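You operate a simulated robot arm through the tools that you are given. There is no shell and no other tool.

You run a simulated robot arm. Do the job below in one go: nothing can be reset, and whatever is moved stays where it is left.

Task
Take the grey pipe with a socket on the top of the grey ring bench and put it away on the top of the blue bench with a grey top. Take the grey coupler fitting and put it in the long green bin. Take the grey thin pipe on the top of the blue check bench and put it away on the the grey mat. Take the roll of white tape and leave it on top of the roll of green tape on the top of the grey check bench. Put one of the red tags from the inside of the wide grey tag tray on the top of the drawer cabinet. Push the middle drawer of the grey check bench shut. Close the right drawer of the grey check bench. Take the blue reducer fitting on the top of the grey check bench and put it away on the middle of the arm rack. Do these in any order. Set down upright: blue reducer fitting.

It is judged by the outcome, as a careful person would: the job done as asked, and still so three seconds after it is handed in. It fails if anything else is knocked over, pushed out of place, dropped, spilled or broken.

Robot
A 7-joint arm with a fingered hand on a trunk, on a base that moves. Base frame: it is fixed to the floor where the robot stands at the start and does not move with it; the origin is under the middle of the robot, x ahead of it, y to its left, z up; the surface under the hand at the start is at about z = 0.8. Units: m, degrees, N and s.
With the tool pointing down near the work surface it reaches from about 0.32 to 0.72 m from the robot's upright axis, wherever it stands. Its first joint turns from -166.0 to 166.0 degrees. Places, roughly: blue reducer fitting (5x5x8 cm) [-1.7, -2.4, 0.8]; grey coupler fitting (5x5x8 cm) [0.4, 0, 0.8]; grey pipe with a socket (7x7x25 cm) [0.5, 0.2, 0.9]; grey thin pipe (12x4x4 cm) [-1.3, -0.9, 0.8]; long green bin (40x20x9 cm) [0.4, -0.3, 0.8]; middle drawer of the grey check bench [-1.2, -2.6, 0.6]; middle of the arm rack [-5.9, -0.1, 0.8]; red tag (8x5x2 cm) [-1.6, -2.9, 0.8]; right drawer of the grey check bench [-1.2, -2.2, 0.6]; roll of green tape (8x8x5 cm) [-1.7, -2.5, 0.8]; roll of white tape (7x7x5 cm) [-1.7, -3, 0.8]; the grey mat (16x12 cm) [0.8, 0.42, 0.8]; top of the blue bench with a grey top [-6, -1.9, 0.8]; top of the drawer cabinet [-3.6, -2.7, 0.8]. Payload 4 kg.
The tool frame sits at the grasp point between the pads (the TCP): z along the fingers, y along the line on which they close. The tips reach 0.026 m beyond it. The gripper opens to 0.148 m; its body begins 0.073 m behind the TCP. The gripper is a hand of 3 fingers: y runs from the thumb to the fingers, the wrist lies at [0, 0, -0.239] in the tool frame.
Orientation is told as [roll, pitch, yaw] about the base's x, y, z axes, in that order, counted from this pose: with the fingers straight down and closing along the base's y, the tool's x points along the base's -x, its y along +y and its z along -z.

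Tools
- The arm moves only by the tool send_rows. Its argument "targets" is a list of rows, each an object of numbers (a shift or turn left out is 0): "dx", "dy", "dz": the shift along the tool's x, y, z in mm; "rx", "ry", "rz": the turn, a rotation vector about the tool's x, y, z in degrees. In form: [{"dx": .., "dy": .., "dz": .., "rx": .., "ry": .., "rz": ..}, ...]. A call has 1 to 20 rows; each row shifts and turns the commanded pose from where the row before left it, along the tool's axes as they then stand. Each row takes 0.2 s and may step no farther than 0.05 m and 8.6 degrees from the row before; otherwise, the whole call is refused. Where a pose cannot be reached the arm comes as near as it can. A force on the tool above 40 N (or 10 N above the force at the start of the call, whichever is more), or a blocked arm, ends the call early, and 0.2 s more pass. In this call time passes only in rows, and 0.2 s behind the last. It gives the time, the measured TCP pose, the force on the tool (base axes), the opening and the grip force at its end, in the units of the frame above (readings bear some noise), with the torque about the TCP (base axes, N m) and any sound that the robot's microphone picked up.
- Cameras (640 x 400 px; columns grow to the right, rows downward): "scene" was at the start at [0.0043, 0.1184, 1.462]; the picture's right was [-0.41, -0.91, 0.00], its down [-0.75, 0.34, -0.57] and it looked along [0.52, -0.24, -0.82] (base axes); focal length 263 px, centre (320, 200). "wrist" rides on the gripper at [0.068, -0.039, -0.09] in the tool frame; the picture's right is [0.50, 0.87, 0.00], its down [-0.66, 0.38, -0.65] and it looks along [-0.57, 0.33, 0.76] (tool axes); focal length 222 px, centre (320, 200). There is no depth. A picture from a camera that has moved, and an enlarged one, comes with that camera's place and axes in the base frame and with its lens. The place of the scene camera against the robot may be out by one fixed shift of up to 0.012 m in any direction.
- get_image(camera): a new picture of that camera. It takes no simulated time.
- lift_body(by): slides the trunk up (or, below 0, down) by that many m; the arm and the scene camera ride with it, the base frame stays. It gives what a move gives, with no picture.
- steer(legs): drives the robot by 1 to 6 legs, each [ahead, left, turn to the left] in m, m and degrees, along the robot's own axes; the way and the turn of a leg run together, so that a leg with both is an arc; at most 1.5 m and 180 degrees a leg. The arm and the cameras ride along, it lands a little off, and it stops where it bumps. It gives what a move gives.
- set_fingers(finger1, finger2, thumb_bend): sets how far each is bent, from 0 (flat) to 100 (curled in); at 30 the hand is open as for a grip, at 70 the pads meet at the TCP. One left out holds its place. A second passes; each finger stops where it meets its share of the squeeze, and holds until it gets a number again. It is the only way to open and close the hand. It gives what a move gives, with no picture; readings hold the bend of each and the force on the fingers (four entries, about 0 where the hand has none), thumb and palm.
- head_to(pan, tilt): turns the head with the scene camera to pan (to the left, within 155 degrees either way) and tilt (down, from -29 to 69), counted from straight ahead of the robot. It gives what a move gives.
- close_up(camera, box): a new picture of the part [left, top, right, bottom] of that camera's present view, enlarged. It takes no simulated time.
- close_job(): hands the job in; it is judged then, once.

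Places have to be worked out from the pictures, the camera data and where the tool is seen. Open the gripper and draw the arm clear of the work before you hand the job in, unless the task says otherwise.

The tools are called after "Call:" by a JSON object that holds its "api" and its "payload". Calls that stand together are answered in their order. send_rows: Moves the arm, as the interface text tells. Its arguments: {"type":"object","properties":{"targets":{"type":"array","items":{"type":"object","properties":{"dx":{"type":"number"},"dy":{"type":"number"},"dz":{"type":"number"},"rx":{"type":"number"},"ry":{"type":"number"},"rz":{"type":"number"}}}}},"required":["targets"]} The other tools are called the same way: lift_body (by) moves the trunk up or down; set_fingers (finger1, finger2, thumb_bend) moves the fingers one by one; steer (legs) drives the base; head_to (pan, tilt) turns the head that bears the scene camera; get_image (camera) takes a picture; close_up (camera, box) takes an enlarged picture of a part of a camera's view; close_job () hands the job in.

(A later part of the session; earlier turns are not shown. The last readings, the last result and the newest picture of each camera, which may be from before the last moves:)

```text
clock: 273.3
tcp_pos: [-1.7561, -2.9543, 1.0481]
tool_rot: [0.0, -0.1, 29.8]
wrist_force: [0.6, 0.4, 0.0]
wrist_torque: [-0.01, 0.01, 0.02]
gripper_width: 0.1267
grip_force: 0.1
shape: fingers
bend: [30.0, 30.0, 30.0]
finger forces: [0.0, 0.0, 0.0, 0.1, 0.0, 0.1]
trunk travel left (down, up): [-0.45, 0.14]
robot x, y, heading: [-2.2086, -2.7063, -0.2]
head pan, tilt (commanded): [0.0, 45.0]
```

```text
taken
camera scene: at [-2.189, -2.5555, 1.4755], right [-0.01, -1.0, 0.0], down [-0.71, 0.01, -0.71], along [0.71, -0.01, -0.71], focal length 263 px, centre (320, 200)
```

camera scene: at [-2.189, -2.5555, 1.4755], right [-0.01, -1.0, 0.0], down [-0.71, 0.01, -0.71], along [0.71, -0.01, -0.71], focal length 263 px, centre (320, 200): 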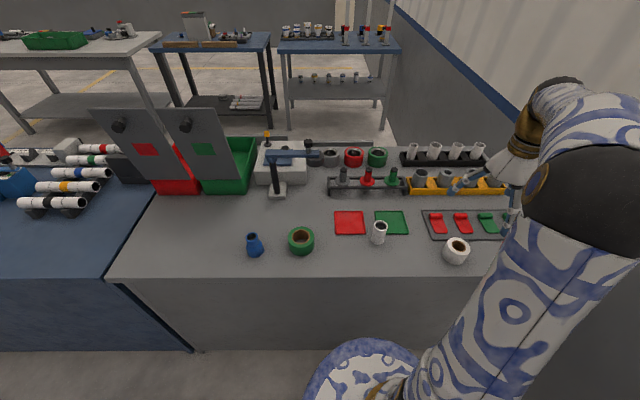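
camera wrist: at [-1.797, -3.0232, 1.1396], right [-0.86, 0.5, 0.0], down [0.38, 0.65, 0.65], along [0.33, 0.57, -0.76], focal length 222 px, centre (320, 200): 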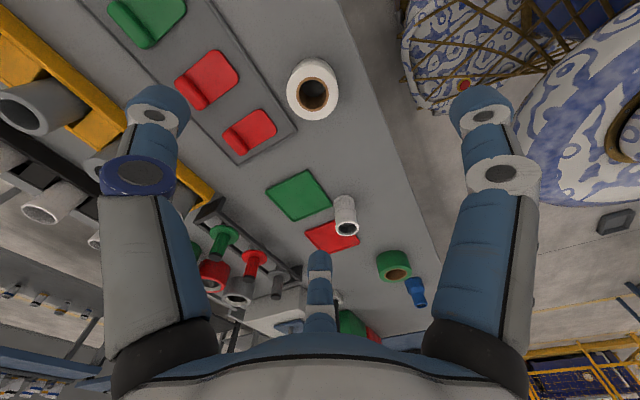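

The white roll's centre is at [-1.752, -2.962] and the tray edge at x = -1.696, so the turned fingers will clear it. I narrow the fingers slightly, shift 9 mm and descend in two stages.

Call:
{"api": "set_fingers", "payload": {"finger1": 38, "finger2": 38, "thumb_bend": 38}}

Call:
{"api": "send_rows", "payload": {"targets": [{"dy": -9, "dz": 25}, {"dz": 35}, {"dz": 35}, {"dz": 20}]}}

Call:
{"api": "get_image", "payload": {"camera": "wrist"}}

```text
clock: 274.3
tcp_pos: [-1.7557, -2.9558, 1.0482]
tool_rot: [0.0, -0.1, 29.6]
wrist_force: [-0.3, -0.3, -0.3]
wrist_torque: [0.02, 0.0, -0.01]
gripper_width: 0.1024
grip_force: 0.1
shape: fingers
bend: [38.0, 38.0, 38.0]
finger forces: [0.0, 0.0, 0.0, 0.1, 0.0, 0.0]
trunk travel left (down, up): [-0.45, 0.14]
robot x, y, heading: [-2.207, -2.7003, -0.4]
head pan, tilt (commanded): [0.0, 45.0]
```

```text
clock: 275.3
tcp_pos: [-1.752, -2.9633, 0.9312]
tool_rot: [-0.1, -0.1, 29.7]
wrist_force: [-0.5, -0.2, 0.3]
wrist_torque: [0.02, -0.01, -0.04]
gripper_width: 0.102
grip_force: 0.1
shape: fingers
bend: [38.0, 38.0, 38.0]
finger forces: [0.0, 0.1, 0.0, 0.0, 0.0, 0.1]
trunk travel left (down, up): [-0.45, 0.14]
robot x, y, heading: [-2.2085, -2.702, -0.1]
head pan, tilt (commanded): [0.0, 45.0]
```

```text
taken
camera wrist: at [-1.7929, -3.0306, 1.0236], right [-0.86, 0.5, 0.0], down [0.38, 0.65, 0.65], along [0.33, 0.56, -0.76], focal length 222 px, centre (320, 200)
```

wrist: 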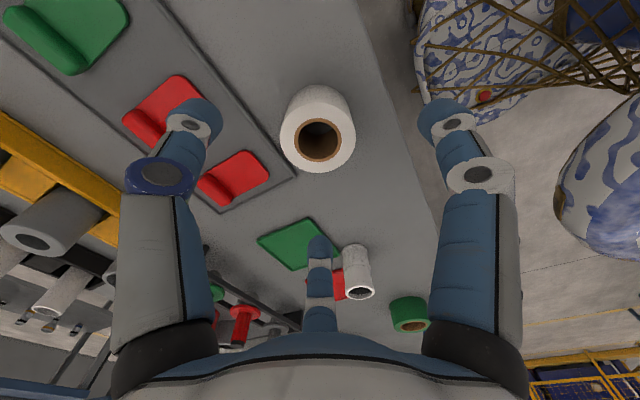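

Well centred. I lower the last 84 mm and close on the white roll.

Call:
{"api": "send_rows", "payload": {"targets": [{"dx": -2, "dy": 2, "dz": 25}, {"dz": 25}, {"dz": 20}, {"dz": 13}]}}

Call:
{"api": "set_fingers", "payload": {"finger1": 70, "finger2": 70, "thumb_bend": 70}}

Call:
{"api": "get_image", "payload": {"camera": "wrist"}}

```text
clock: 276.3
tcp_pos: [-1.7512, -2.9591, 0.8499]
tool_rot: [0.0, -0.1, 29.7]
wrist_force: [-0.7, -0.1, -0.5]
wrist_torque: [0.02, -0.07, 0.04]
gripper_width: 0.1019
grip_force: 0.0
shape: fingers
bend: [38.0, 38.0, 38.0]
finger forces: [0.0, 0.0, 0.1, 0.0, 0.1, 0.0]
trunk travel left (down, up): [-0.45, 0.14]
robot x, y, heading: [-2.2088, -2.7034, -0.3]
head pan, tilt (commanded): [0.0, 45.0]
```

```text
clock: 277.3
tcp_pos: [-1.7518, -2.9587, 0.8505]
tool_rot: [0.1, -0.2, 29.7]
wrist_force: [-1.2, -0.7, -0.7]
wrist_torque: [-0.01, 0.0, 0.05]
gripper_width: 0.0454
grip_force: 20.5
shape: fingers
bend: [55.0, 52.0, 59.0]
finger forces: [12.4, 12.2, 0.0, 0.0, 16.8, 0.0]
trunk travel left (down, up): [-0.45, 0.14]
robot x, y, heading: [-2.2097, -2.7043, -0.5]
head pan, tilt (commanded): [0.0, 45.0]
```

```text
taken
camera wrist: at [-1.7917, -3.0272, 0.9416], right [-0.86, 0.5, 0.0], down [0.38, 0.65, 0.66], along [0.33, 0.56, -0.76], focal length 222 px, centre (320, 200)
```

wrist: 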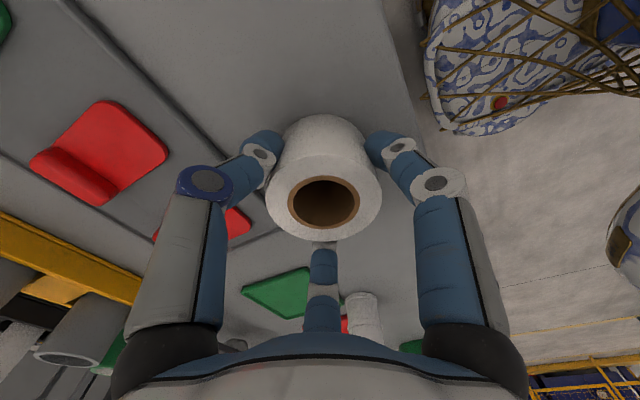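

White roll held firmly, its bottom 5 cm below the TCP. I lift to z ≈ 1.0 and carry it over to the green roll at about [-1.716, -2.514].

Call:
{"api": "send_rows", "payload": {"targets": [{"dz": -15}, {"dz": -30}, {"dz": -35}, {"dz": -35}, {"dz": -35}]}}

Call:
{"api": "send_rows", "payload": {"targets": [{"dx": -21, "dy": 30.7}, {"dx": -21, "dy": 30.7}, {"dx": -21, "dy": 30.7}, {"dx": -21, "dy": 30.7}, {"dx": -21, "dy": 30.7}, {"dx": -21, "dy": 30.7}, {"dx": -21, "dy": 30.7}, {"dx": -21, "dy": 30.7}, {"dx": -21, "dy": 30.7}]}}

Call:
{"api": "get_image", "payload": {"camera": "wrist"}}

Call:
{"api": "get_image", "payload": {"camera": "scene"}}

```text
clock: 278.5
tcp_pos: [-1.7521, -2.9588, 1.0006]
tool_rot: [0.1, -0.1, 29.7]
wrist_force: [0.0, -0.6, -1.2]
wrist_torque: [0.01, 0.01, 0.0]
gripper_width: 0.0454
grip_force: 20.6
shape: fingers
bend: [55.0, 52.0, 59.0]
finger forces: [12.2, 12.4, 0.0, 0.0, 16.8, 0.0]
trunk travel left (down, up): [-0.45, 0.14]
robot x, y, heading: [-2.2088, -2.7037, -0.5]
head pan, tilt (commanded): [0.0, 45.0]
```

```text
clock: 280.5
tcp_pos: [-1.724, -2.6251, 0.9995]
tool_rot: [0.0, -0.1, 29.7]
wrist_force: [0.5, 0.6, -1.4]
wrist_torque: [0.01, -0.01, -0.04]
gripper_width: 0.045
grip_force: 21.1
shape: fingers
bend: [55.0, 52.0, 59.0]
finger forces: [12.2, 12.3, 0.0, 0.0, 16.7, 0.0]
trunk travel left (down, up): [-0.45, 0.14]
robot x, y, heading: [-2.2134, -2.7001, -0.5]
head pan, tilt (commanded): [0.0, 45.0]
```

```text
taken
camera wrist: at [-1.7645, -2.6935, 1.092], right [-0.86, 0.51, 0.0], down [0.38, 0.65, 0.65], along [0.33, 0.56, -0.76], focal length 222 px, centre (320, 200)
```

wrist: 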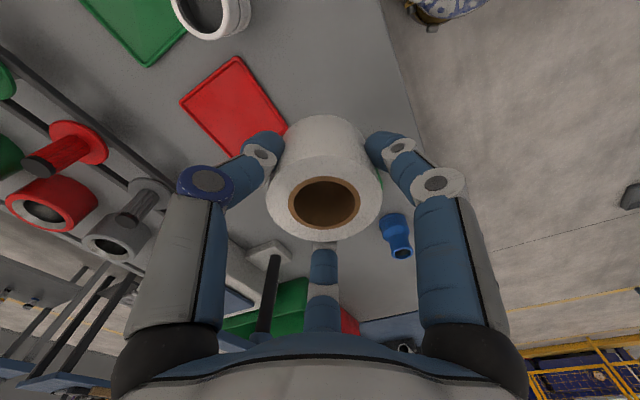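

```text
taken
camera scene: at [-2.1888, -2.5553, 1.4754], right [-0.01, -1.0, 0.0], down [-0.71, 0.01, -0.71], along [0.71, -0.01, -0.71], focal length 263 px, centre (320, 200)
```

scene: 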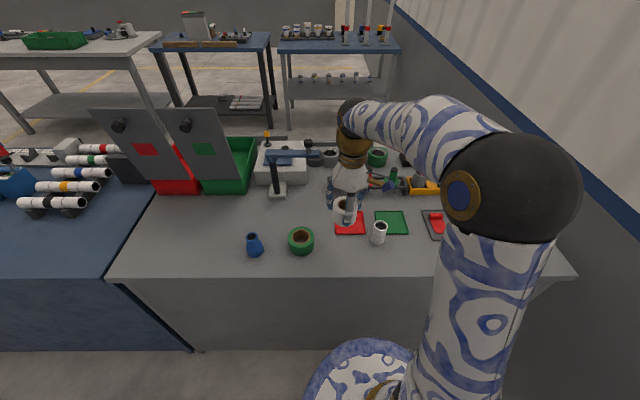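

Three more steps bring the white roll over the green one. Then I compare both rolls in an enlarged head view.

Call:
{"api": "send_rows", "payload": {"targets": [{"dx": -21, "dy": 30.7}, {"dx": -21, "dy": 30.7}, {"dx": -20.5, "dy": 29}, {"dz": 20}, {"dz": 20}]}}

Call:
{"api": "close_up", "payload": {"camera": "scene", "box": [230, 160, 390, 270]}}

Call:
{"api": "get_image", "payload": {"camera": "wrist"}}

```text
clock: 281.7
tcp_pos: [-1.7138, -2.5168, 0.9606]
tool_rot: [0.0, -0.1, 29.7]
wrist_force: [1.0, -0.5, -1.1]
wrist_torque: [0.0, -0.02, 0.0]
gripper_width: 0.045
grip_force: 20.7
shape: fingers
bend: [55.0, 52.0, 59.0]
finger forces: [12.2, 12.4, 0.1, 0.0, 16.5, 0.0]
trunk travel left (down, up): [-0.45, 0.14]
robot x, y, heading: [-2.2074, -2.7047, -0.3]
head pan, tilt (commanded): [0.0, 45.0]
```

```text
3.64 times, centred on (310, 215) of scene
camera zoom: at [-2.1889, -2.5554, 1.4755], right [-0.01, -1.0, 0.0], down [-0.71, 0.01, -0.71], along [0.71, -0.01, -0.71], focal length 956 px, centre (356, 146)
```

zoom: 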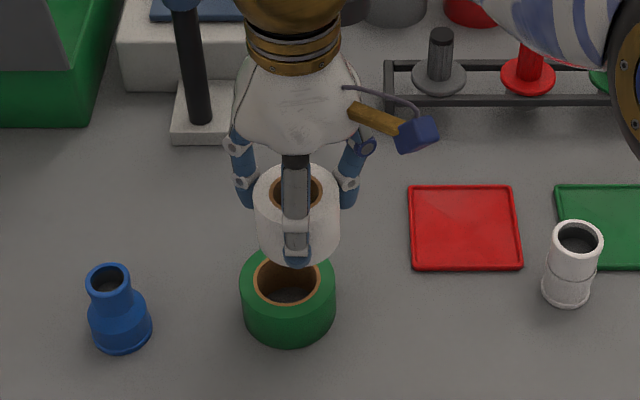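

```text
taken
camera wrist: at [-1.7552, -2.5847, 1.052], right [-0.86, 0.5, 0.0], down [0.38, 0.65, 0.66], along [0.33, 0.57, -0.76], focal length 222 px, centre (320, 200)
```

wrist: 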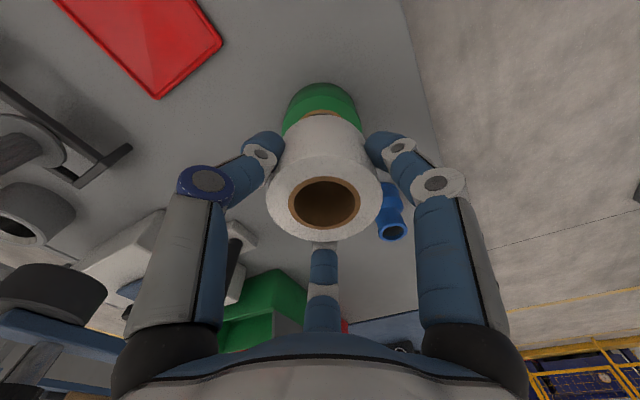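

The white roll seems about 1 cm short in y relative to the green one in the head view. I enlarge more to measure both edges precisely.

Call:
{"api": "close_up", "payload": {"camera": "scene", "box": [280, 195, 330, 250]}}

Call:
{"api": "close_up", "payload": {"camera": "wrist", "box": [240, 60, 400, 160]}}

```text
7.27 times, centred on (305, 222) of scene
camera zoom: at [-2.1889, -2.5554, 1.4755], right [-0.01, -1.0, 0.0], down [-0.71, 0.01, -0.71], along [0.71, -0.01, -0.71], focal length 1912 px, centre (429, 36)
```

zoom: 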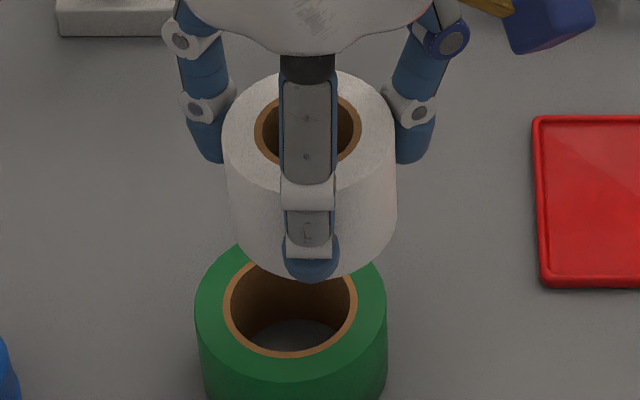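

```text
4.00 times, centred on (320, 110) of wrist
camera zoom: at [-1.7552, -2.5847, 1.052], right [-0.86, 0.5, 0.0], down [0.38, 0.65, 0.66], along [0.33, 0.57, -0.76], focal length 888 px, centre (320, 560)
```

zoom: 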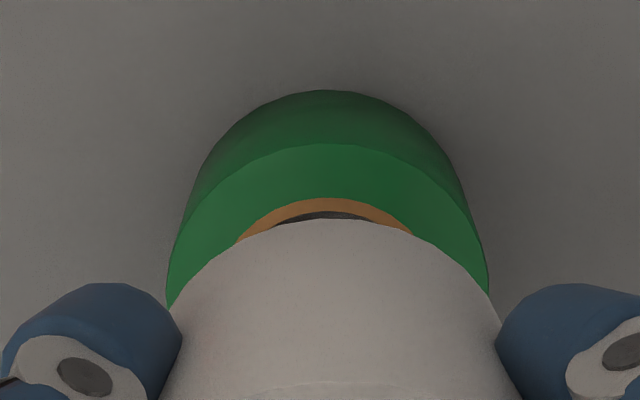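

Both views now agree: the green roll's centre is at about [-1.711, -2.501], so the white one must shift by +5 mm in x and +13 mm in y. I correct, lower to about 1 cm above it and re-check.

Call:
{"api": "send_rows", "payload": {"targets": [{"dx": -11, "dy": 9.1}, {"dz": 20}, {"dz": 20}, {"dz": 8}]}}

Call:
{"api": "close_up", "payload": {"camera": "scene", "box": [280, 195, 330, 250]}}

Call:
{"api": "close_up", "payload": {"camera": "wrist", "box": [240, 60, 400, 160]}}

```text
clock: 282.7
tcp_pos: [-1.7087, -2.5037, 0.9133]
tool_rot: [0.0, -0.1, 29.7]
wrist_force: [0.2, 0.0, -1.0]
wrist_torque: [-0.01, -0.01, 0.0]
gripper_width: 0.0452
grip_force: 20.6
shape: fingers
bend: [55.0, 52.0, 59.0]
finger forces: [12.3, 12.6, 0.0, 0.1, 16.5, 0.1]
trunk travel left (down, up): [-0.45, 0.14]
robot x, y, heading: [-2.2132, -2.7033, -0.4]
head pan, tilt (commanded): [0.0, 45.0]
```

```text
7.27 times, centred on (305, 222) of scene
camera zoom: at [-2.1888, -2.5553, 1.4754], right [-0.01, -1.0, 0.0], down [-0.71, 0.01, -0.71], along [0.71, -0.01, -0.71], focal length 1912 px, centre (429, 36)
```

zoom: 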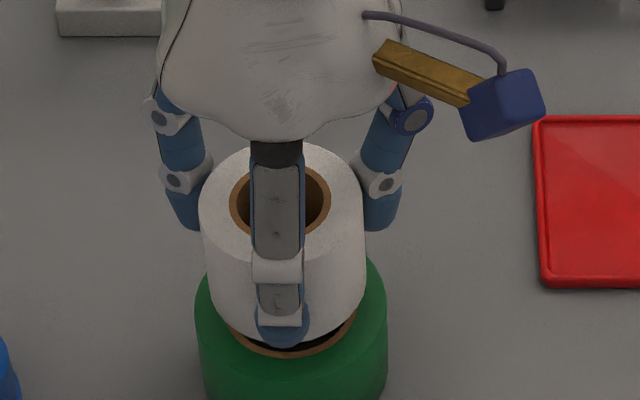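

```text
4.00 times, centred on (320, 110) of wrist
camera zoom: at [-1.749, -2.5715, 1.0041], right [-0.86, 0.5, 0.0], down [0.38, 0.65, 0.66], along [0.33, 0.56, -0.76], focal length 888 px, centre (320, 560)
```

zoom: 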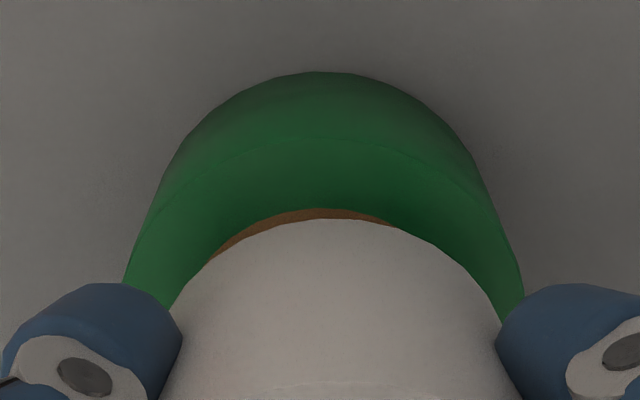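

Centres now agree within 2–3 mm in both views. I lower in small steps until the white roll rests on the green one.

Call:
{"api": "send_rows", "payload": {"targets": [{"dz": 4}, {"dz": 3}, {"dz": 2}]}}

Call:
{"api": "send_rows", "payload": {"targets": [{"dz": 1.5}, {"dz": 1.5}]}}

```text
clock: 283.5
tcp_pos: [-1.7092, -2.5025, 0.9033]
tool_rot: [0.0, -0.1, 29.7]
wrist_force: [-0.3, 0.8, -1.3]
wrist_torque: [-0.02, -0.02, -0.01]
gripper_width: 0.0447
grip_force: 21.4
shape: fingers
bend: [55.0, 52.0, 59.0]
finger forces: [12.2, 12.4, 0.0, 0.1, 16.4, 0.1]
trunk travel left (down, up): [-0.45, 0.14]
robot x, y, heading: [-2.2104, -2.7074, -0.3]
head pan, tilt (commanded): [0.0, 45.0]
```

```text
clock: 284.1
tcp_pos: [-1.7089, -2.5027, 0.902]
tool_rot: [0.0, -0.1, 29.7]
wrist_force: [0.3, 0.0, -1.1]
wrist_torque: [-0.01, 0.0, -0.03]
gripper_width: 0.045
grip_force: 20.6
shape: fingers
bend: [55.0, 52.0, 59.0]
finger forces: [12.3, 12.4, 0.1, 0.0, 16.5, 0.0]
trunk travel left (down, up): [-0.45, 0.14]
robot x, y, heading: [-2.214, -2.7015, -0.6]
head pan, tilt (commanded): [0.0, 45.0]
```

Call:
{"api": "send_rows", "payload": {"targets": [{"dz": 1.5}, {"dz": 1}]}}

Call:
{"api": "send_rows", "payload": {"targets": [{"dz": 1}, {"dz": 1}]}}

```text
clock: 284.7
tcp_pos: [-1.7082, -2.5028, 0.8986]
tool_rot: [-0.1, -0.1, 29.7]
wrist_force: [0.5, -0.3, -1.5]
wrist_torque: [-0.02, 0.02, -0.03]
gripper_width: 0.0449
grip_force: 20.8
shape: fingers
bend: [55.0, 52.0, 59.0]
finger forces: [12.1, 12.4, 0.0, 0.0, 16.4, 0.0]
trunk travel left (down, up): [-0.45, 0.14]
robot x, y, heading: [-2.2106, -2.7045, -0.5]
head pan, tilt (commanded): [0.0, 45.0]
```

```text
clock: 285.3
tcp_pos: [-1.7083, -2.5037, 0.8969]
tool_rot: [0.0, -0.1, 29.7]
wrist_force: [0.2, -0.4, -1.6]
wrist_torque: [-0.02, 0.01, 0.01]
gripper_width: 0.0451
grip_force: 20.7
shape: fingers
bend: [55.0, 52.0, 59.0]
finger forces: [12.3, 12.4, 0.1, 0.0, 16.5, 0.1]
trunk travel left (down, up): [-0.45, 0.14]
robot x, y, heading: [-2.2133, -2.6979, -0.4]
head pan, tilt (commanded): [0.0, 45.0]
```

No contact yet at 0.897; I continue down in 1 mm steps.

Call:
{"api": "send_rows", "payload": {"targets": [{"dz": 1}, {"dz": 1}]}}

Call:
{"api": "send_rows", "payload": {"targets": [{"dz": 1}, {"dz": 1}]}}

```text
clock: 285.9
tcp_pos: [-1.7084, -2.504, 0.8953]
tool_rot: [0.0, -0.2, 29.7]
wrist_force: [0.5, 0.5, 4.5]
wrist_torque: [0.1, 0.04, 0.0]
gripper_width: 0.0451
grip_force: 20.6
shape: fingers
bend: [55.0, 52.0, 59.0]
finger forces: [12.2, 12.6, 0.0, 0.0, 16.7, 0.0]
trunk travel left (down, up): [-0.45, 0.14]
robot x, y, heading: [-2.2146, -2.7034, -0.7]
head pan, tilt (commanded): [0.0, 45.0]
```

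```text
clock: 286.5
tcp_pos: [-1.7074, -2.5037, 0.8943]
tool_rot: [0.0, -0.3, 29.7]
wrist_force: [1.9, -1.2, 15.8]
wrist_torque: [0.1, 0.01, -0.01]
gripper_width: 0.0448
grip_force: 21.5
shape: fingers
bend: [55.0, 52.0, 59.0]
finger forces: [12.7, 12.7, 0.0, 0.1, 18.2, 0.0]
trunk travel left (down, up): [-0.45, 0.14]
robot x, y, heading: [-2.2124, -2.7054, -0.4]
head pan, tilt (commanded): [0.0, 45.0]
```

The white roll is pressing on the green one (16 N). I release in two small stages.

Call:
{"api": "set_fingers", "payload": {"finger1": 51, "finger2": 48, "thumb_bend": 54}}

Call:
{"api": "set_fingers", "payload": {"finger1": 40, "finger2": 40, "thumb_bend": 40}}

Call:
{"api": "close_up", "payload": {"camera": "scene", "box": [230, 160, 390, 270]}}

Call:
{"api": "get_image", "payload": {"camera": "wrist"}}

```text
clock: 287.5
tcp_pos: [-1.7088, -2.5036, 0.8927]
tool_rot: [0.0, -0.2, 29.6]
wrist_force: [0.8, 0.2, 0.6]
wrist_torque: [-0.03, -0.02, 0.03]
gripper_width: 0.0535
grip_force: 0.0
shape: fingers
bend: [51.0, 48.0, 54.0]
finger forces: [0.0, 0.1, 0.0, 0.0, 0.0, 0.0]
trunk travel left (down, up): [-0.45, 0.14]
robot x, y, heading: [-2.2082, -2.701, -0.3]
head pan, tilt (commanded): [0.0, 45.0]
```

```text
clock: 288.5
tcp_pos: [-1.7074, -2.5035, 0.8923]
tool_rot: [0.0, 0.0, 29.7]
wrist_force: [0.3, -0.1, 0.0]
wrist_torque: [0.01, 0.01, 0.0]
gripper_width: 0.0947
grip_force: 0.0
shape: fingers
bend: [40.0, 40.0, 40.0]
finger forces: [0.1, 0.0, 0.0, 0.0, 0.0, 0.1]
trunk travel left (down, up): [-0.45, 0.14]
robot x, y, heading: [-2.2101, -2.7014, -0.3]
head pan, tilt (commanded): [0.0, 45.0]
```

```text
3.64 times, centred on (310, 215) of scene
camera zoom: at [-2.189, -2.5553, 1.4754], right [-0.01, -1.0, 0.0], down [-0.71, 0.01, -0.71], along [0.71, -0.01, -0.71], focal length 956 px, centre (356, 146)
```

zoom: 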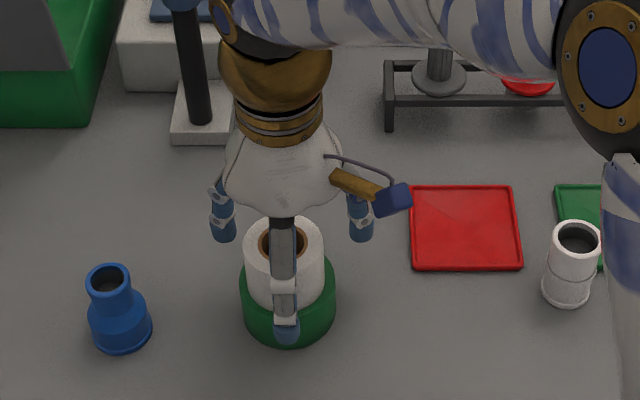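

```text
taken
camera wrist: at [-1.7494, -2.5715, 0.9839], right [-0.86, 0.5, 0.0], down [0.38, 0.65, 0.66], along [0.33, 0.56, -0.76], focal length 222 px, centre (320, 200)
```

wrist: 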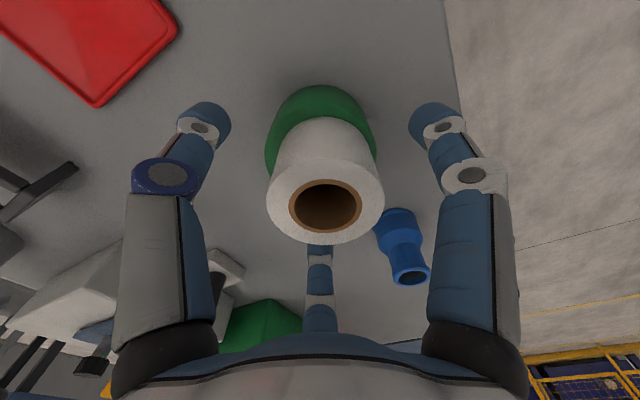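

The white roll sits squarely on the green one and the fingers are clear. I raise the hand straight up to z ≈ 1.05 and check.

Call:
{"api": "send_rows", "payload": {"targets": [{"dz": -15}, {"dz": -30}, {"dz": -35}, {"dz": -35}, {"dz": -35}]}}

Call:
{"api": "get_image", "payload": {"camera": "wrist"}}

```text
clock: 289.7
tcp_pos: [-1.7098, -2.5029, 1.0417]
tool_rot: [0.0, -0.1, 29.8]
wrist_force: [1.1, -0.3, 1.0]
wrist_torque: [0.0, -0.01, 0.0]
gripper_width: 0.0944
grip_force: 0.1
shape: fingers
bend: [40.0, 40.0, 40.0]
finger forces: [0.0, 0.0, 0.0, 0.0, 0.0, 0.1]
trunk travel left (down, up): [-0.45, 0.14]
robot x, y, heading: [-2.2087, -2.7019, -0.2]
head pan, tilt (commanded): [0.0, 45.0]
```

```text
taken
camera wrist: at [-1.7503, -2.5711, 1.1333], right [-0.86, 0.5, 0.0], down [0.38, 0.65, 0.66], along [0.33, 0.57, -0.76], focal length 222 px, centre (320, 200)
```

wrist: 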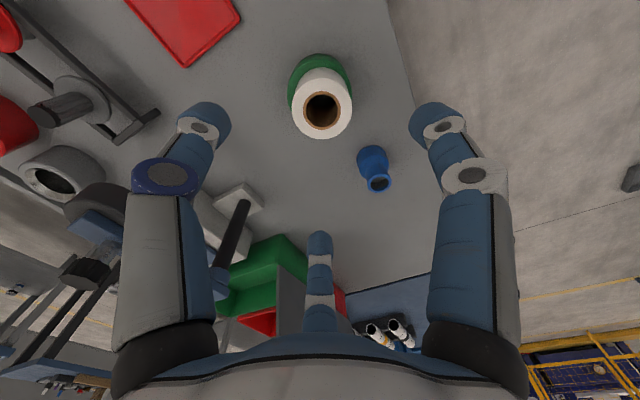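

Next the red tag. I move the hand over the tray at the nearer red tag, about [-1.637, -2.95], for a close look.

Call:
{"api": "send_rows", "payload": {"targets": [{"dx": 13.2, "dy": -35.4}, {"dx": 13.2, "dy": -35.4}, {"dx": 13.2, "dy": -35.4}, {"dx": 13.2, "dy": -35.4}, {"dx": 13.2, "dy": -35.4}, {"dx": 13.2, "dy": -35.4}, {"dx": 13.2, "dy": -35.4}, {"dx": 13.2, "dy": -35.4}, {"dx": 13.2, "dy": -35.4}, {"dx": 13.2, "dy": -35.4}, {"dx": 13.2, "dy": -35.4}, {"dx": 13.2, "dy": -35.4}]}}

Call:
{"api": "get_image", "payload": {"camera": "wrist"}}

Call:
{"api": "close_up", "payload": {"camera": "scene", "box": [400, 180, 530, 270]}}

```text
clock: 292.3
tcp_pos: [-1.6366, -2.9515, 1.0409]
tool_rot: [0.0, -0.2, 29.8]
wrist_force: [-0.7, 0.4, -0.3]
wrist_torque: [0.0, 0.02, 0.01]
gripper_width: 0.0946
grip_force: 0.0
shape: fingers
bend: [40.0, 40.0, 40.0]
finger forces: [0.1, 0.0, 0.0, 0.0, 0.1, 0.0]
trunk travel left (down, up): [-0.45, 0.14]
robot x, y, heading: [-2.2052, -2.7058, -0.2]
head pan, tilt (commanded): [0.0, 45.0]
```

```text
taken
camera wrist: at [-1.6774, -3.02, 1.1325], right [-0.86, 0.5, 0.0], down [0.38, 0.65, 0.66], along [0.33, 0.56, -0.76], focal length 222 px, centre (320, 200)
```

wrist: 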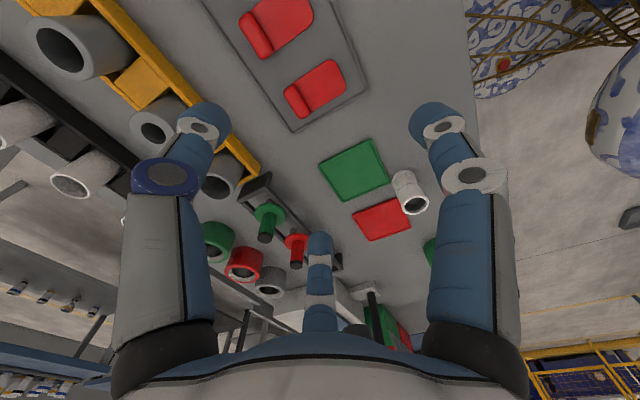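

```text
4.44 times, centred on (465, 225) of scene
camera zoom: at [-2.1888, -2.5557, 1.4755], right [-0.01, -1.0, 0.0], down [-0.71, 0.01, -0.71], along [0.71, -0.01, -0.71], focal length 1168 px, centre (-324, 89)
```

zoom: 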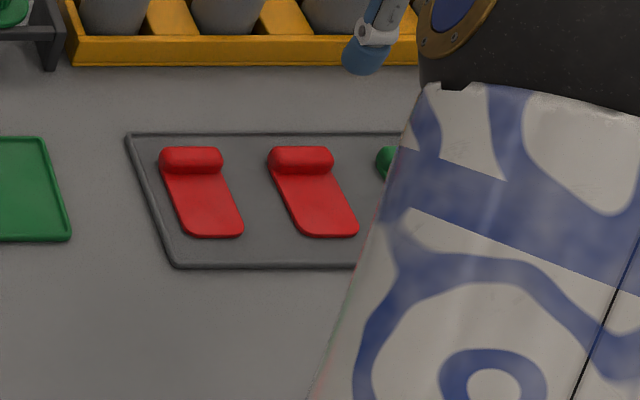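

The tag lies flat with a raised bar along its far (+x) end, which is the natural thing to pinch. I enlarge the wrist view to locate that bar exactly.

Call:
{"api": "close_up", "payload": {"camera": "wrist", "box": [220, 20, 380, 140]}}

```text
3.33 times, centred on (300, 80) of wrist
camera zoom: at [-1.6774, -3.02, 1.1325], right [-0.86, 0.5, 0.0], down [0.38, 0.65, 0.66], along [0.33, 0.56, -0.76], focal length 740 px, centre (387, 600)
```

zoom: 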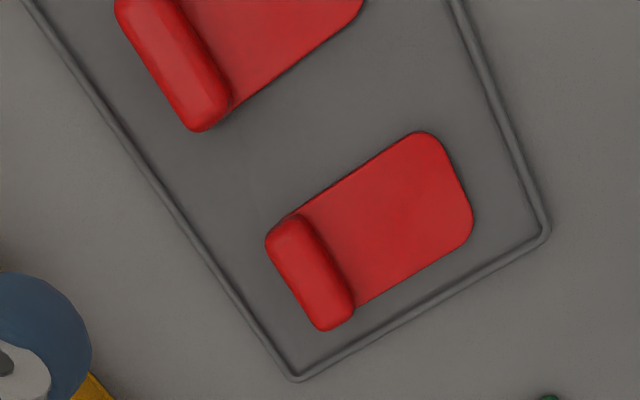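

The bar is at [-1.603, -2.953], about 1.5 cm wide in x and 4.5 cm long in y, with the tray wall 2.5 cm beyond it. With the hand at yaw 0 two fingers pinch the bar's sides and the thumb its -y end; I set that up, pre-bent, above the tag.

Call:
{"api": "send_rows", "payload": {"targets": [{"rz": 7.45}, {"rz": 7.45}, {"rz": 7.45}, {"rz": 7.45}, {"dx": -16, "dy": -1, "dz": 15}, {"dx": -15.6, "dy": -0.5, "dz": 25}, {"dz": 25}]}}

Call:
{"api": "set_fingers", "payload": {"finger1": 57, "finger2": 57, "thumb_bend": 48}}

Call:
{"api": "get_image", "payload": {"camera": "wrist"}}

Call:
{"api": "close_up", "payload": {"camera": "wrist", "box": [220, 60, 420, 200]}}

```text
clock: 293.9
tcp_pos: [-1.6047, -2.9527, 0.9762]
tool_rot: [0.0, -0.2, -0.2]
wrist_force: [0.0, -0.9, 0.3]
wrist_torque: [0.01, 0.02, 0.02]
gripper_width: 0.0946
grip_force: 0.0
shape: fingers
bend: [40.0, 40.0, 40.0]
finger forces: [0.0, 0.0, 0.0, 0.0, 0.0, 0.1]
trunk travel left (down, up): [-0.45, 0.14]
robot x, y, heading: [-2.2071, -2.704, -0.5]
head pan, tilt (commanded): [0.0, 45.0]
```

```text
clock: 294.9
tcp_pos: [-1.6055, -2.9537, 0.977]
tool_rot: [0.1, -0.2, -0.2]
wrist_force: [-0.8, -0.1, -0.1]
wrist_torque: [-0.02, -0.01, 0.02]
gripper_width: 0.0567
grip_force: 0.0
shape: fingers
bend: [56.0, 56.0, 48.0]
finger forces: [0.0, 0.1, 0.1, 0.0, 0.0, 0.0]
trunk travel left (down, up): [-0.45, 0.14]
robot x, y, heading: [-2.2084, -2.7023, -0.6]
head pan, tilt (commanded): [0.0, 45.0]
```

```text
taken
camera wrist: at [-1.6742, -2.9921, 1.0684], right [-0.5, 0.87, 0.0], down [0.65, 0.38, 0.66], along [0.57, 0.33, -0.76], focal length 222 px, centre (320, 200)
```

wrist: 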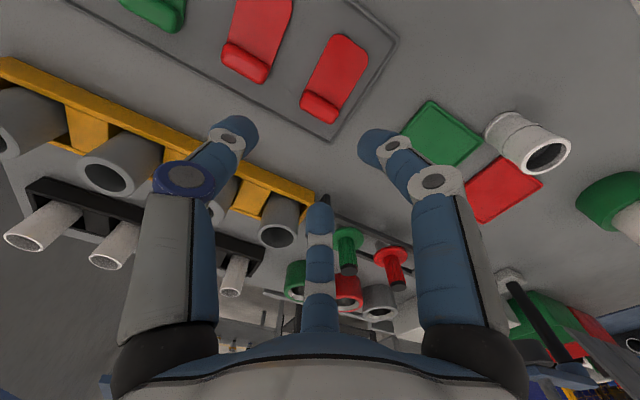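

```text
2.86 times, centred on (320, 130) of wrist
camera zoom: at [-1.6742, -2.9921, 1.0684], right [-0.5, 0.87, 0.0], down [0.65, 0.38, 0.66], along [0.57, 0.33, -0.76], focal length 635 px, centre (320, 400)
```

zoom: 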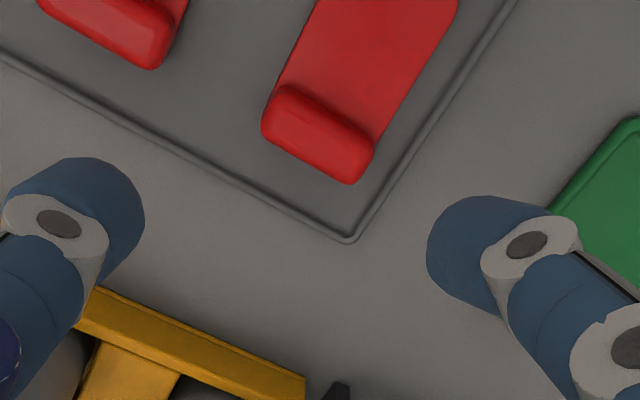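

Bar centre confirmed at [-1.603, -2.951]. I descend to z ≈ 0.86 first and check the finger clearances.

Call:
{"api": "send_rows", "payload": {"targets": [{"dx": -1, "dy": 2, "dz": 30}, {"dz": 35}, {"dz": 30}, {"dz": 22}]}}

Call:
{"api": "get_image", "payload": {"camera": "wrist"}}

Call:
{"api": "close_up", "payload": {"camera": "scene", "box": [390, 150, 530, 270]}}

```text
clock: 295.9
tcp_pos: [-1.6033, -2.9505, 0.8589]
tool_rot: [0.0, -0.1, -0.1]
wrist_force: [0.1, -0.1, -0.7]
wrist_torque: [0.0, -0.04, 0.01]
gripper_width: 0.0565
grip_force: 0.0
shape: fingers
bend: [56.0, 56.0, 48.0]
finger forces: [0.1, 0.0, 0.0, 0.0, 0.1, 0.1]
trunk travel left (down, up): [-0.45, 0.14]
robot x, y, heading: [-2.2098, -2.7013, -0.4]
head pan, tilt (commanded): [0.0, 45.0]
```

```text
taken
camera wrist: at [-1.6729, -2.99, 0.9503], right [-0.5, 0.87, 0.0], down [0.65, 0.38, 0.66], along [0.57, 0.33, -0.75], focal length 222 px, centre (320, 200)
```

wrist: 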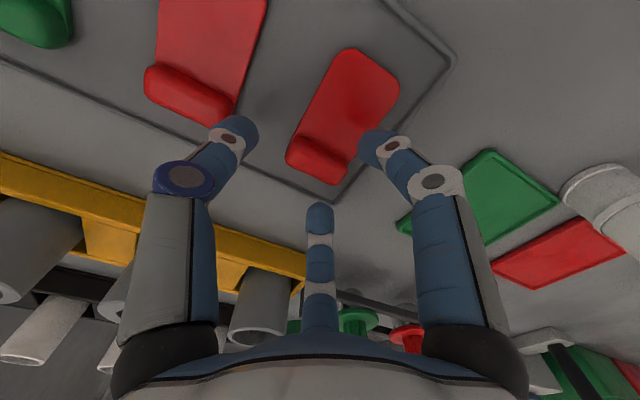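

```text
3.33 times, centred on (460, 210) of scene
camera zoom: at [-2.1889, -2.5555, 1.4755], right [-0.01, -1.0, 0.0], down [-0.71, 0.01, -0.71], along [0.71, -0.01, -0.71], focal length 876 px, centre (-147, 167)
```

zoom: 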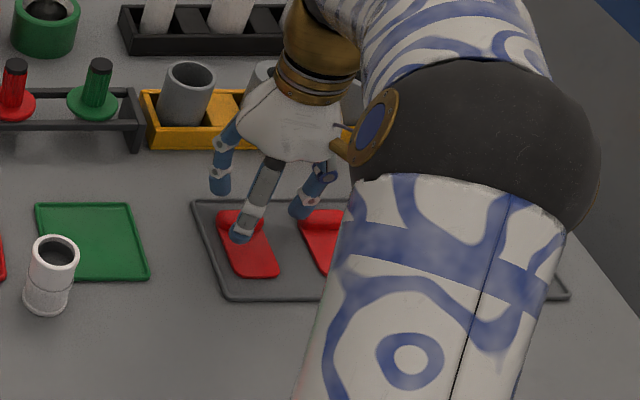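

Everything is lined up: finger 1 over the plate, finger 2 beyond the bar, thumb between the two tags. I bend the thumb a little more for clearance from the second tag and feel down.

Call:
{"api": "set_fingers", "payload": {"thumb_bend": 51}}

Call:
{"api": "send_rows", "payload": {"targets": [{"dz": 5}, {"dz": 5}, {"dz": 3}]}}

Call:
{"api": "send_rows", "payload": {"targets": [{"dz": 2}, {"dz": 2}]}}

```text
clock: 296.9
tcp_pos: [-1.6041, -2.9509, 0.8592]
tool_rot: [0.0, -0.2, -0.1]
wrist_force: [0.8, 0.1, 0.2]
wrist_torque: [0.0, 0.02, -0.03]
gripper_width: 0.0511
grip_force: 0.0
shape: fingers
bend: [56.0, 56.0, 51.0]
finger forces: [0.1, 0.0, 0.1, 0.0, 0.0, 0.1]
trunk travel left (down, up): [-0.45, 0.14]
robot x, y, heading: [-2.2116, -2.7032, -0.3]
head pan, tilt (commanded): [0.0, 45.0]
```

```text
clock: 297.7
tcp_pos: [-1.6038, -2.95, 0.8464]
tool_rot: [0.0, -0.1, -0.1]
wrist_force: [-0.8, -0.8, -0.6]
wrist_torque: [0.03, 0.01, -0.01]
gripper_width: 0.0512
grip_force: 0.1
shape: fingers
bend: [56.0, 56.0, 51.0]
finger forces: [0.0, 0.1, 0.0, 0.1, 0.1, 0.0]
trunk travel left (down, up): [-0.45, 0.14]
robot x, y, heading: [-2.2103, -2.7045, -0.6]
head pan, tilt (commanded): [0.0, 45.0]
```

```text
clock: 298.3
tcp_pos: [-1.6028, -2.9506, 0.8428]
tool_rot: [0.0, -0.1, 0.0]
wrist_force: [0.7, 0.0, -0.1]
wrist_torque: [-0.05, 0.01, -0.01]
gripper_width: 0.051
grip_force: 0.1
shape: fingers
bend: [56.0, 56.0, 51.0]
finger forces: [0.1, 0.0, 0.1, 0.0, 0.0, 0.1]
trunk travel left (down, up): [-0.45, 0.14]
robot x, y, heading: [-2.213, -2.7058, -0.5]
head pan, tilt (commanded): [0.0, 45.0]
```

Call:
{"api": "send_rows", "payload": {"targets": [{"dz": 1.5}, {"dz": 1.5}]}}

Call:
{"api": "get_image", "payload": {"camera": "wrist"}}

```text
clock: 298.9
tcp_pos: [-1.6047, -2.9497, 0.8433]
tool_rot: [0.0, -0.2, -0.1]
wrist_force: [-1.6, -0.2, 15.5]
wrist_torque: [0.3, 0.48, -0.03]
gripper_width: 0.0509
grip_force: 8.1
shape: fingers
bend: [55.0, 56.0, 51.0]
finger forces: [15.4, 0.1, 0.0, 0.0, 0.0, 0.1]
trunk travel left (down, up): [-0.45, 0.14]
robot x, y, heading: [-2.212, -2.704, -0.4]
head pan, tilt (commanded): [0.0, 45.0]
```

```text
taken
camera wrist: at [-1.6731, -2.99, 0.9333], right [-0.5, 0.87, 0.0], down [0.65, 0.38, 0.66], along [0.57, 0.33, -0.75], focal length 222 px, centre (320, 200)
```

wrist: 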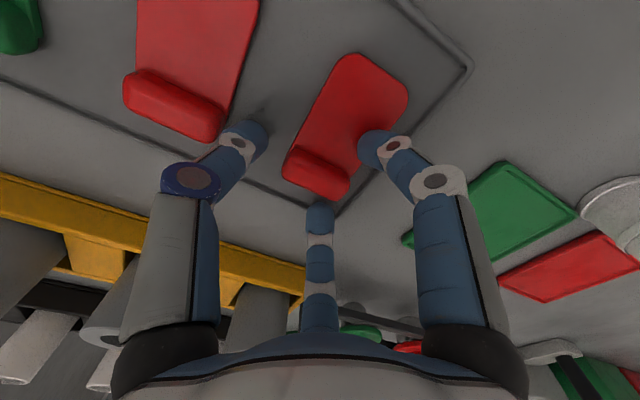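

Finger 1 touched the tag's plate. I raise 3 mm, curl the fingers further (which lifts the tips), then settle lower before squeezing.

Call:
{"api": "send_rows", "payload": {"targets": [{"dz": -3}]}}

Call:
{"api": "set_fingers", "payload": {"finger1": 61, "finger2": 61, "thumb_bend": 53}}

Call:
{"api": "get_image", "payload": {"camera": "wrist"}}

```text
clock: 299.3
tcp_pos: [-1.604, -2.9515, 0.843]
tool_rot: [0.0, -0.2, -0.1]
wrist_force: [-0.7, 0.3, 2.7]
wrist_torque: [0.1, 0.1, 0.02]
gripper_width: 0.0512
grip_force: 0.9
shape: fingers
bend: [56.0, 56.0, 51.0]
finger forces: [3.4, 0.0, 0.1, 0.1, 0.0, 0.0]
trunk travel left (down, up): [-0.45, 0.14]
robot x, y, heading: [-2.2107, -2.7045, -0.5]
head pan, tilt (commanded): [0.0, 45.0]
```

```text
clock: 300.3
tcp_pos: [-1.6039, -2.9509, 0.8436]
tool_rot: [0.1, -0.1, -0.1]
wrist_force: [0.0, 0.2, -0.2]
wrist_torque: [0.02, -0.01, -0.02]
gripper_width: 0.0403
grip_force: 0.1
shape: fingers
bend: [61.0, 61.0, 53.0]
finger forces: [0.1, 0.1, 0.0, 0.0, 0.0, 0.0]
trunk travel left (down, up): [-0.45, 0.14]
robot x, y, heading: [-2.2077, -2.706, -0.4]
head pan, tilt (commanded): [0.0, 45.0]
```

```text
taken
camera wrist: at [-1.6723, -2.9903, 0.9343], right [-0.5, 0.87, 0.0], down [0.65, 0.38, 0.66], along [0.57, 0.33, -0.76], focal length 222 px, centre (320, 200)
```

wrist: 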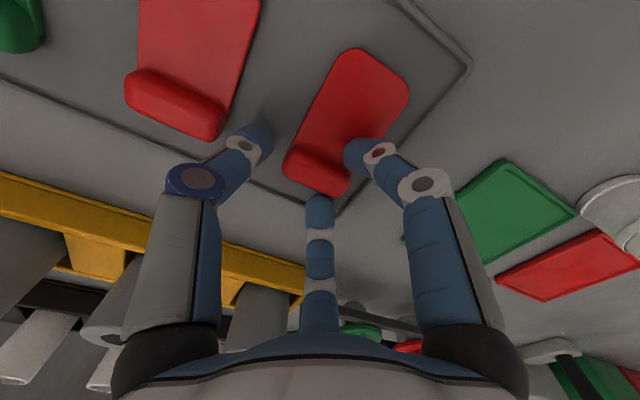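

No contact now at bend 61. I lower another 4 mm and close the two side fingers and the thumb on the bar.

Call:
{"api": "send_rows", "payload": {"targets": [{"dz": 2}, {"dz": 2}]}}

```text
clock: 300.9
tcp_pos: [-1.6044, -2.9502, 0.8404]
tool_rot: [0.0, -0.3, -0.1]
wrist_force: [-3.0, 2.0, 13.4]
wrist_torque: [0.2, 0.34, -0.02]
gripper_width: 0.0402
grip_force: 6.2
shape: fingers
bend: [60.0, 61.0, 53.0]
finger forces: [13.1, 0.2, 0.0, 0.0, 0.0, 0.0]
trunk travel left (down, up): [-0.45, 0.14]
robot x, y, heading: [-2.2142, -2.7018, -0.4]
head pan, tilt (commanded): [0.0, 45.0]
```

Finger 1 again rests on the plate, so this is as low as it can go. I relieve 2 mm and squeeze.

Call:
{"api": "send_rows", "payload": {"targets": [{"dz": -2}]}}

Call:
{"api": "set_fingers", "payload": {"finger1": 70, "finger2": 70, "thumb_bend": 70}}

Call:
{"api": "get_image", "payload": {"camera": "wrist"}}

```text
clock: 301.3
tcp_pos: [-1.6042, -2.9514, 0.8401]
tool_rot: [-0.1, -0.2, -0.2]
wrist_force: [-0.9, 1.0, 4.9]
wrist_torque: [0.04, 0.11, -0.06]
gripper_width: 0.0403
grip_force: 2.4
shape: fingers
bend: [61.0, 61.0, 53.0]
finger forces: [5.0, 0.2, 0.1, 0.1, 0.1, 0.1]
trunk travel left (down, up): [-0.45, 0.14]
robot x, y, heading: [-2.2092, -2.7036, -0.7]
head pan, tilt (commanded): [0.0, 45.0]
```

```text
clock: 302.3
tcp_pos: [-1.6036, -2.95, 0.8408]
tool_rot: [0.0, -0.2, -0.1]
wrist_force: [0.5, -0.4, 2.3]
wrist_torque: [0.04, 0.1, 0.0]
gripper_width: 0.0207
grip_force: 12.0
shape: fingers
bend: [64.0, 64.0, 64.0]
finger forces: [10.3, 4.6, 0.1, 0.1, 8.6, 0.0]
trunk travel left (down, up): [-0.45, 0.14]
robot x, y, heading: [-2.2123, -2.7029, -0.2]
head pan, tilt (commanded): [0.0, 45.0]
```

```text
taken
camera wrist: at [-1.6723, -2.9903, 0.9324], right [-0.5, 0.87, 0.0], down [0.65, 0.38, 0.66], along [0.57, 0.33, -0.76], focal length 222 px, centre (320, 200)
```

wrist: 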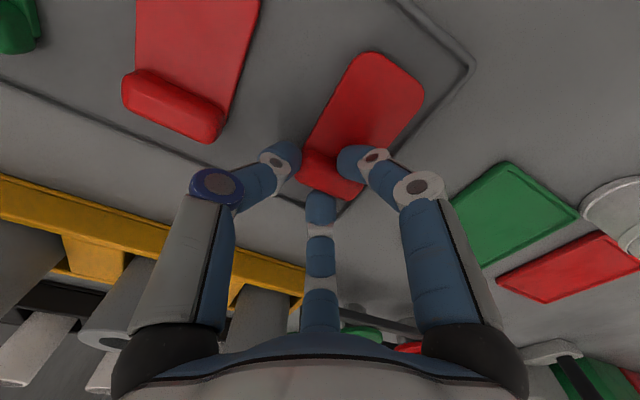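

All three fingers now bear on the bar (10, 5 and 9 N). I lift slowly a little and check whether the tag comes along.

Call:
{"api": "send_rows", "payload": {"targets": [{"dz": -4}, {"dz": -6}, {"dz": -10}]}}

Call:
{"api": "get_image", "payload": {"camera": "wrist"}}

```text
clock: 303.1
tcp_pos: [-1.6035, -2.9505, 0.8614]
tool_rot: [0.1, -0.2, 0.0]
wrist_force: [0.0, -0.4, -0.6]
wrist_torque: [0.02, 0.03, -0.02]
gripper_width: 0.0134
grip_force: 7.0
shape: fingers
bend: [64.0, 64.0, 67.0]
finger forces: [4.6, 4.1, 0.1, 0.0, 4.3, 0.0]
trunk travel left (down, up): [-0.45, 0.14]
robot x, y, heading: [-2.206, -2.7017, -0.4]
head pan, tilt (commanded): [0.0, 45.0]
```

```text
taken
camera wrist: at [-1.672, -2.9904, 0.9525], right [-0.5, 0.87, 0.0], down [0.65, 0.38, 0.66], along [0.57, 0.33, -0.76], focal length 222 px, centre (320, 200)
```

wrist: 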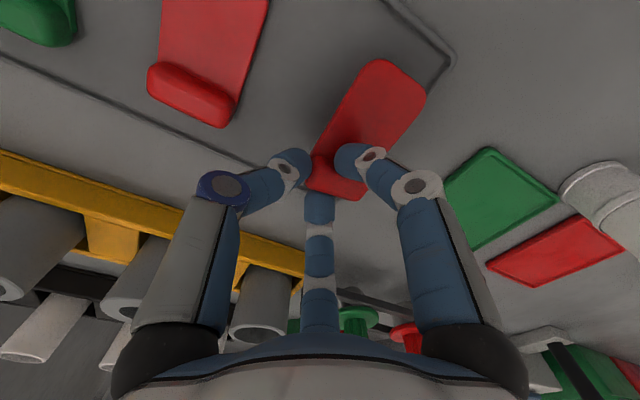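

The tag appears to be lifted with the hand. I check from the head camera before going higher.

Call:
{"api": "close_up", "payload": {"camera": "scene", "box": [390, 150, 530, 270]}}

Call:
{"api": "close_up", "payload": {"camera": "wrist", "box": [240, 40, 440, 220]}}

```text
3.33 times, centred on (460, 210) of scene
camera zoom: at [-2.1889, -2.5555, 1.4754], right [-0.01, -1.0, 0.0], down [-0.71, 0.01, -0.71], along [0.71, -0.01, -0.71], focal length 876 px, centre (-147, 167)
```

zoom: 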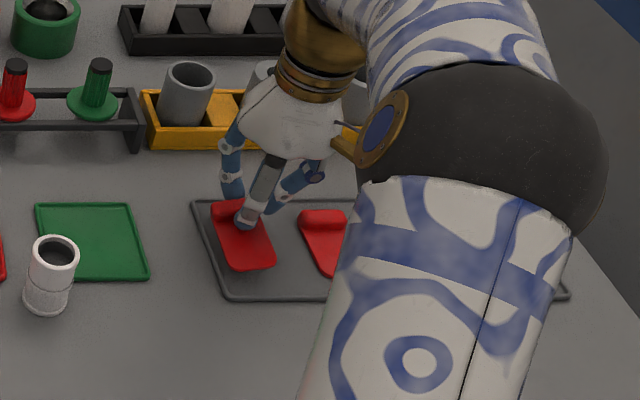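

```text
2.22 times, centred on (340, 130) of wrist
camera zoom: at [-1.672, -2.9904, 0.9525], right [-0.5, 0.87, 0.0], down [0.65, 0.38, 0.66], along [0.57, 0.33, -0.76], focal length 494 px, centre (276, 356)
```

zoom: 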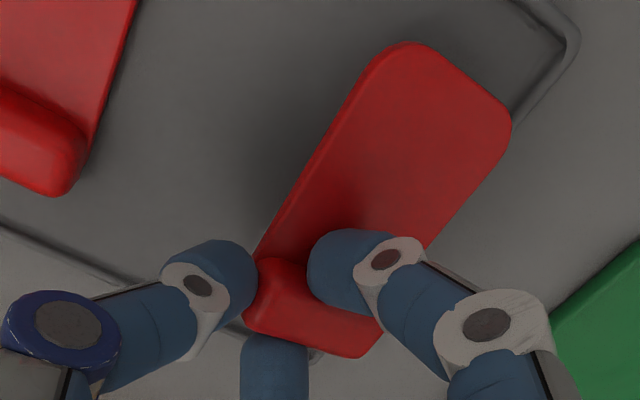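

The tag is off the tray, held level by the bar with about 4 N per finger. I raise it gently to z ≈ 1.1 and bring the arm in front of the robot.

Call:
{"api": "send_rows", "payload": {"targets": [{"dz": -20}, {"dz": -25}, {"dz": -30}, {"dz": -30}, {"dz": -30}, {"dz": -30}, {"dz": -30}, {"dz": -25}]}}

Call:
{"api": "send_rows", "payload": {"targets": [{"dx": 20, "dy": 30}, {"dx": 20, "dy": 30}, {"dx": 20, "dy": 30}, {"dx": 20, "dy": 30}, {"dx": 20, "dy": 32}, {"dx": 20, "dy": 32}, {"dx": 20, "dy": 32}, {"dx": 20, "dy": 32}]}}

Call:
{"api": "get_image", "payload": {"camera": "wrist"}}

```text
clock: 304.9
tcp_pos: [-1.612, -2.9458, 1.0778]
tool_rot: [0.0, -0.1, -0.1]
wrist_force: [-0.1, -0.2, -0.3]
wrist_torque: [0.02, -0.01, -0.02]
gripper_width: 0.0127
grip_force: 6.0
shape: fingers
bend: [64.0, 65.0, 67.0]
finger forces: [4.4, 4.1, 0.0, 0.1, 4.1, 0.0]
out of reach, approached as far as the arm can: row 8
trunk travel left (down, up): [-0.45, 0.14]
robot x, y, heading: [-2.2087, -2.7051, -0.3]
head pan, tilt (commanded): [0.0, 45.0]
```

```text
clock: 306.7
tcp_pos: [-1.6231, -2.8697, 1.0995]
tool_rot: [0.0, -0.1, -0.2]
wrist_force: [1.2, -0.1, -1.4]
wrist_torque: [-0.04, 0.07, -0.01]
gripper_width: 0.0127
grip_force: 6.0
shape: fingers
bend: [64.0, 65.0, 67.0]
finger forces: [4.2, 4.2, 0.1, 0.0, 4.1, 0.0]
out of reach, approached as far as the arm can: row 1, 2, 3, 4, 5, 6, 7
trunk travel left (down, up): [-0.45, 0.14]
robot x, y, heading: [-2.2099, -2.7005, -0.4]
head pan, tilt (commanded): [0.0, 45.0]
```

```text
taken
camera wrist: at [-1.6925, -2.9092, 1.1914], right [-0.5, 0.87, 0.0], down [0.65, 0.38, 0.66], along [0.57, 0.33, -0.76], focal length 222 px, centre (320, 200)
```

wrist: 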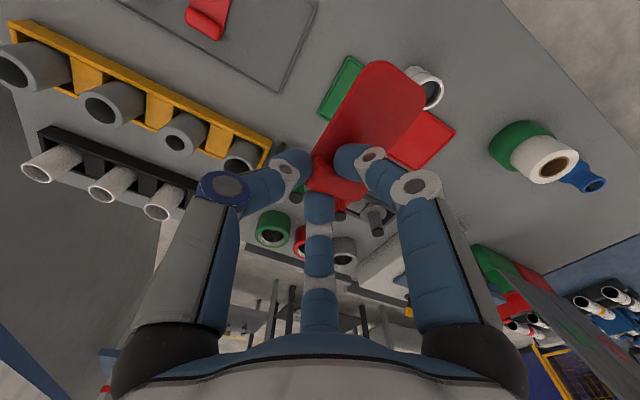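

The arm was at its reach limit there and lagged behind. I check where it is now with a tiny move before continuing.

Call:
{"api": "send_rows", "payload": {"targets": [{"dz": 2}]}}

```text
clock: 307.1
tcp_pos: [-1.6256, -2.8694, 1.0996]
tool_rot: [0.0, -0.1, -0.2]
wrist_force: [0.7, -0.1, -0.7]
wrist_torque: [0.01, 0.01, 0.0]
gripper_width: 0.0125
grip_force: 6.5
shape: fingers
bend: [64.0, 65.0, 67.0]
finger forces: [4.2, 4.2, 0.0, 0.0, 4.2, 0.1]
trunk travel left (down, up): [-0.45, 0.14]
robot x, y, heading: [-2.2113, -2.7026, -0.6]
head pan, tilt (commanded): [0.0, 45.0]
```

The hand is at [-1.626, -2.869, 1.10], right at its reach limit. I retract radially towards the robot.

Call:
{"api": "send_rows", "payload": {"targets": [{"dx": 20, "dy": 6, "dz": 5}, {"dx": 25, "dy": 12}, {"dx": 25, "dy": 25}, {"dx": 25, "dy": 28}, {"dx": 25, "dy": 28}, {"dx": 20, "dy": 30}, {"dx": 5, "dy": 30}]}}

Call:
{"api": "get_image", "payload": {"camera": "wrist"}}

```text
clock: 308.7
tcp_pos: [-1.7717, -2.7114, 1.0942]
tool_rot: [0.0, -0.2, -0.2]
wrist_force: [1.1, 0.7, 0.6]
wrist_torque: [0.02, 0.01, 0.01]
gripper_width: 0.0124
grip_force: 5.1
shape: fingers
bend: [64.0, 65.0, 67.0]
finger forces: [4.1, 4.0, 0.0, 0.0, 4.0, 0.1]
trunk travel left (down, up): [-0.45, 0.14]
robot x, y, heading: [-2.2104, -2.707, -0.5]
head pan, tilt (commanded): [0.0, 45.0]
```

```text
taken
camera wrist: at [-1.8404, -2.75, 1.1846], right [-0.5, 0.87, 0.0], down [0.66, 0.38, 0.66], along [0.57, 0.33, -0.76], focal length 222 px, centre (320, 200)
```

wrist: 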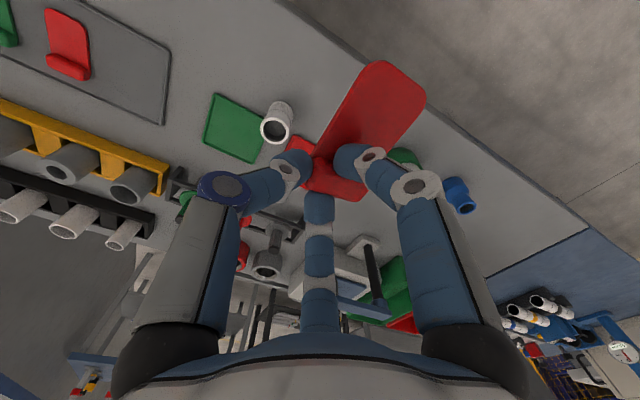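

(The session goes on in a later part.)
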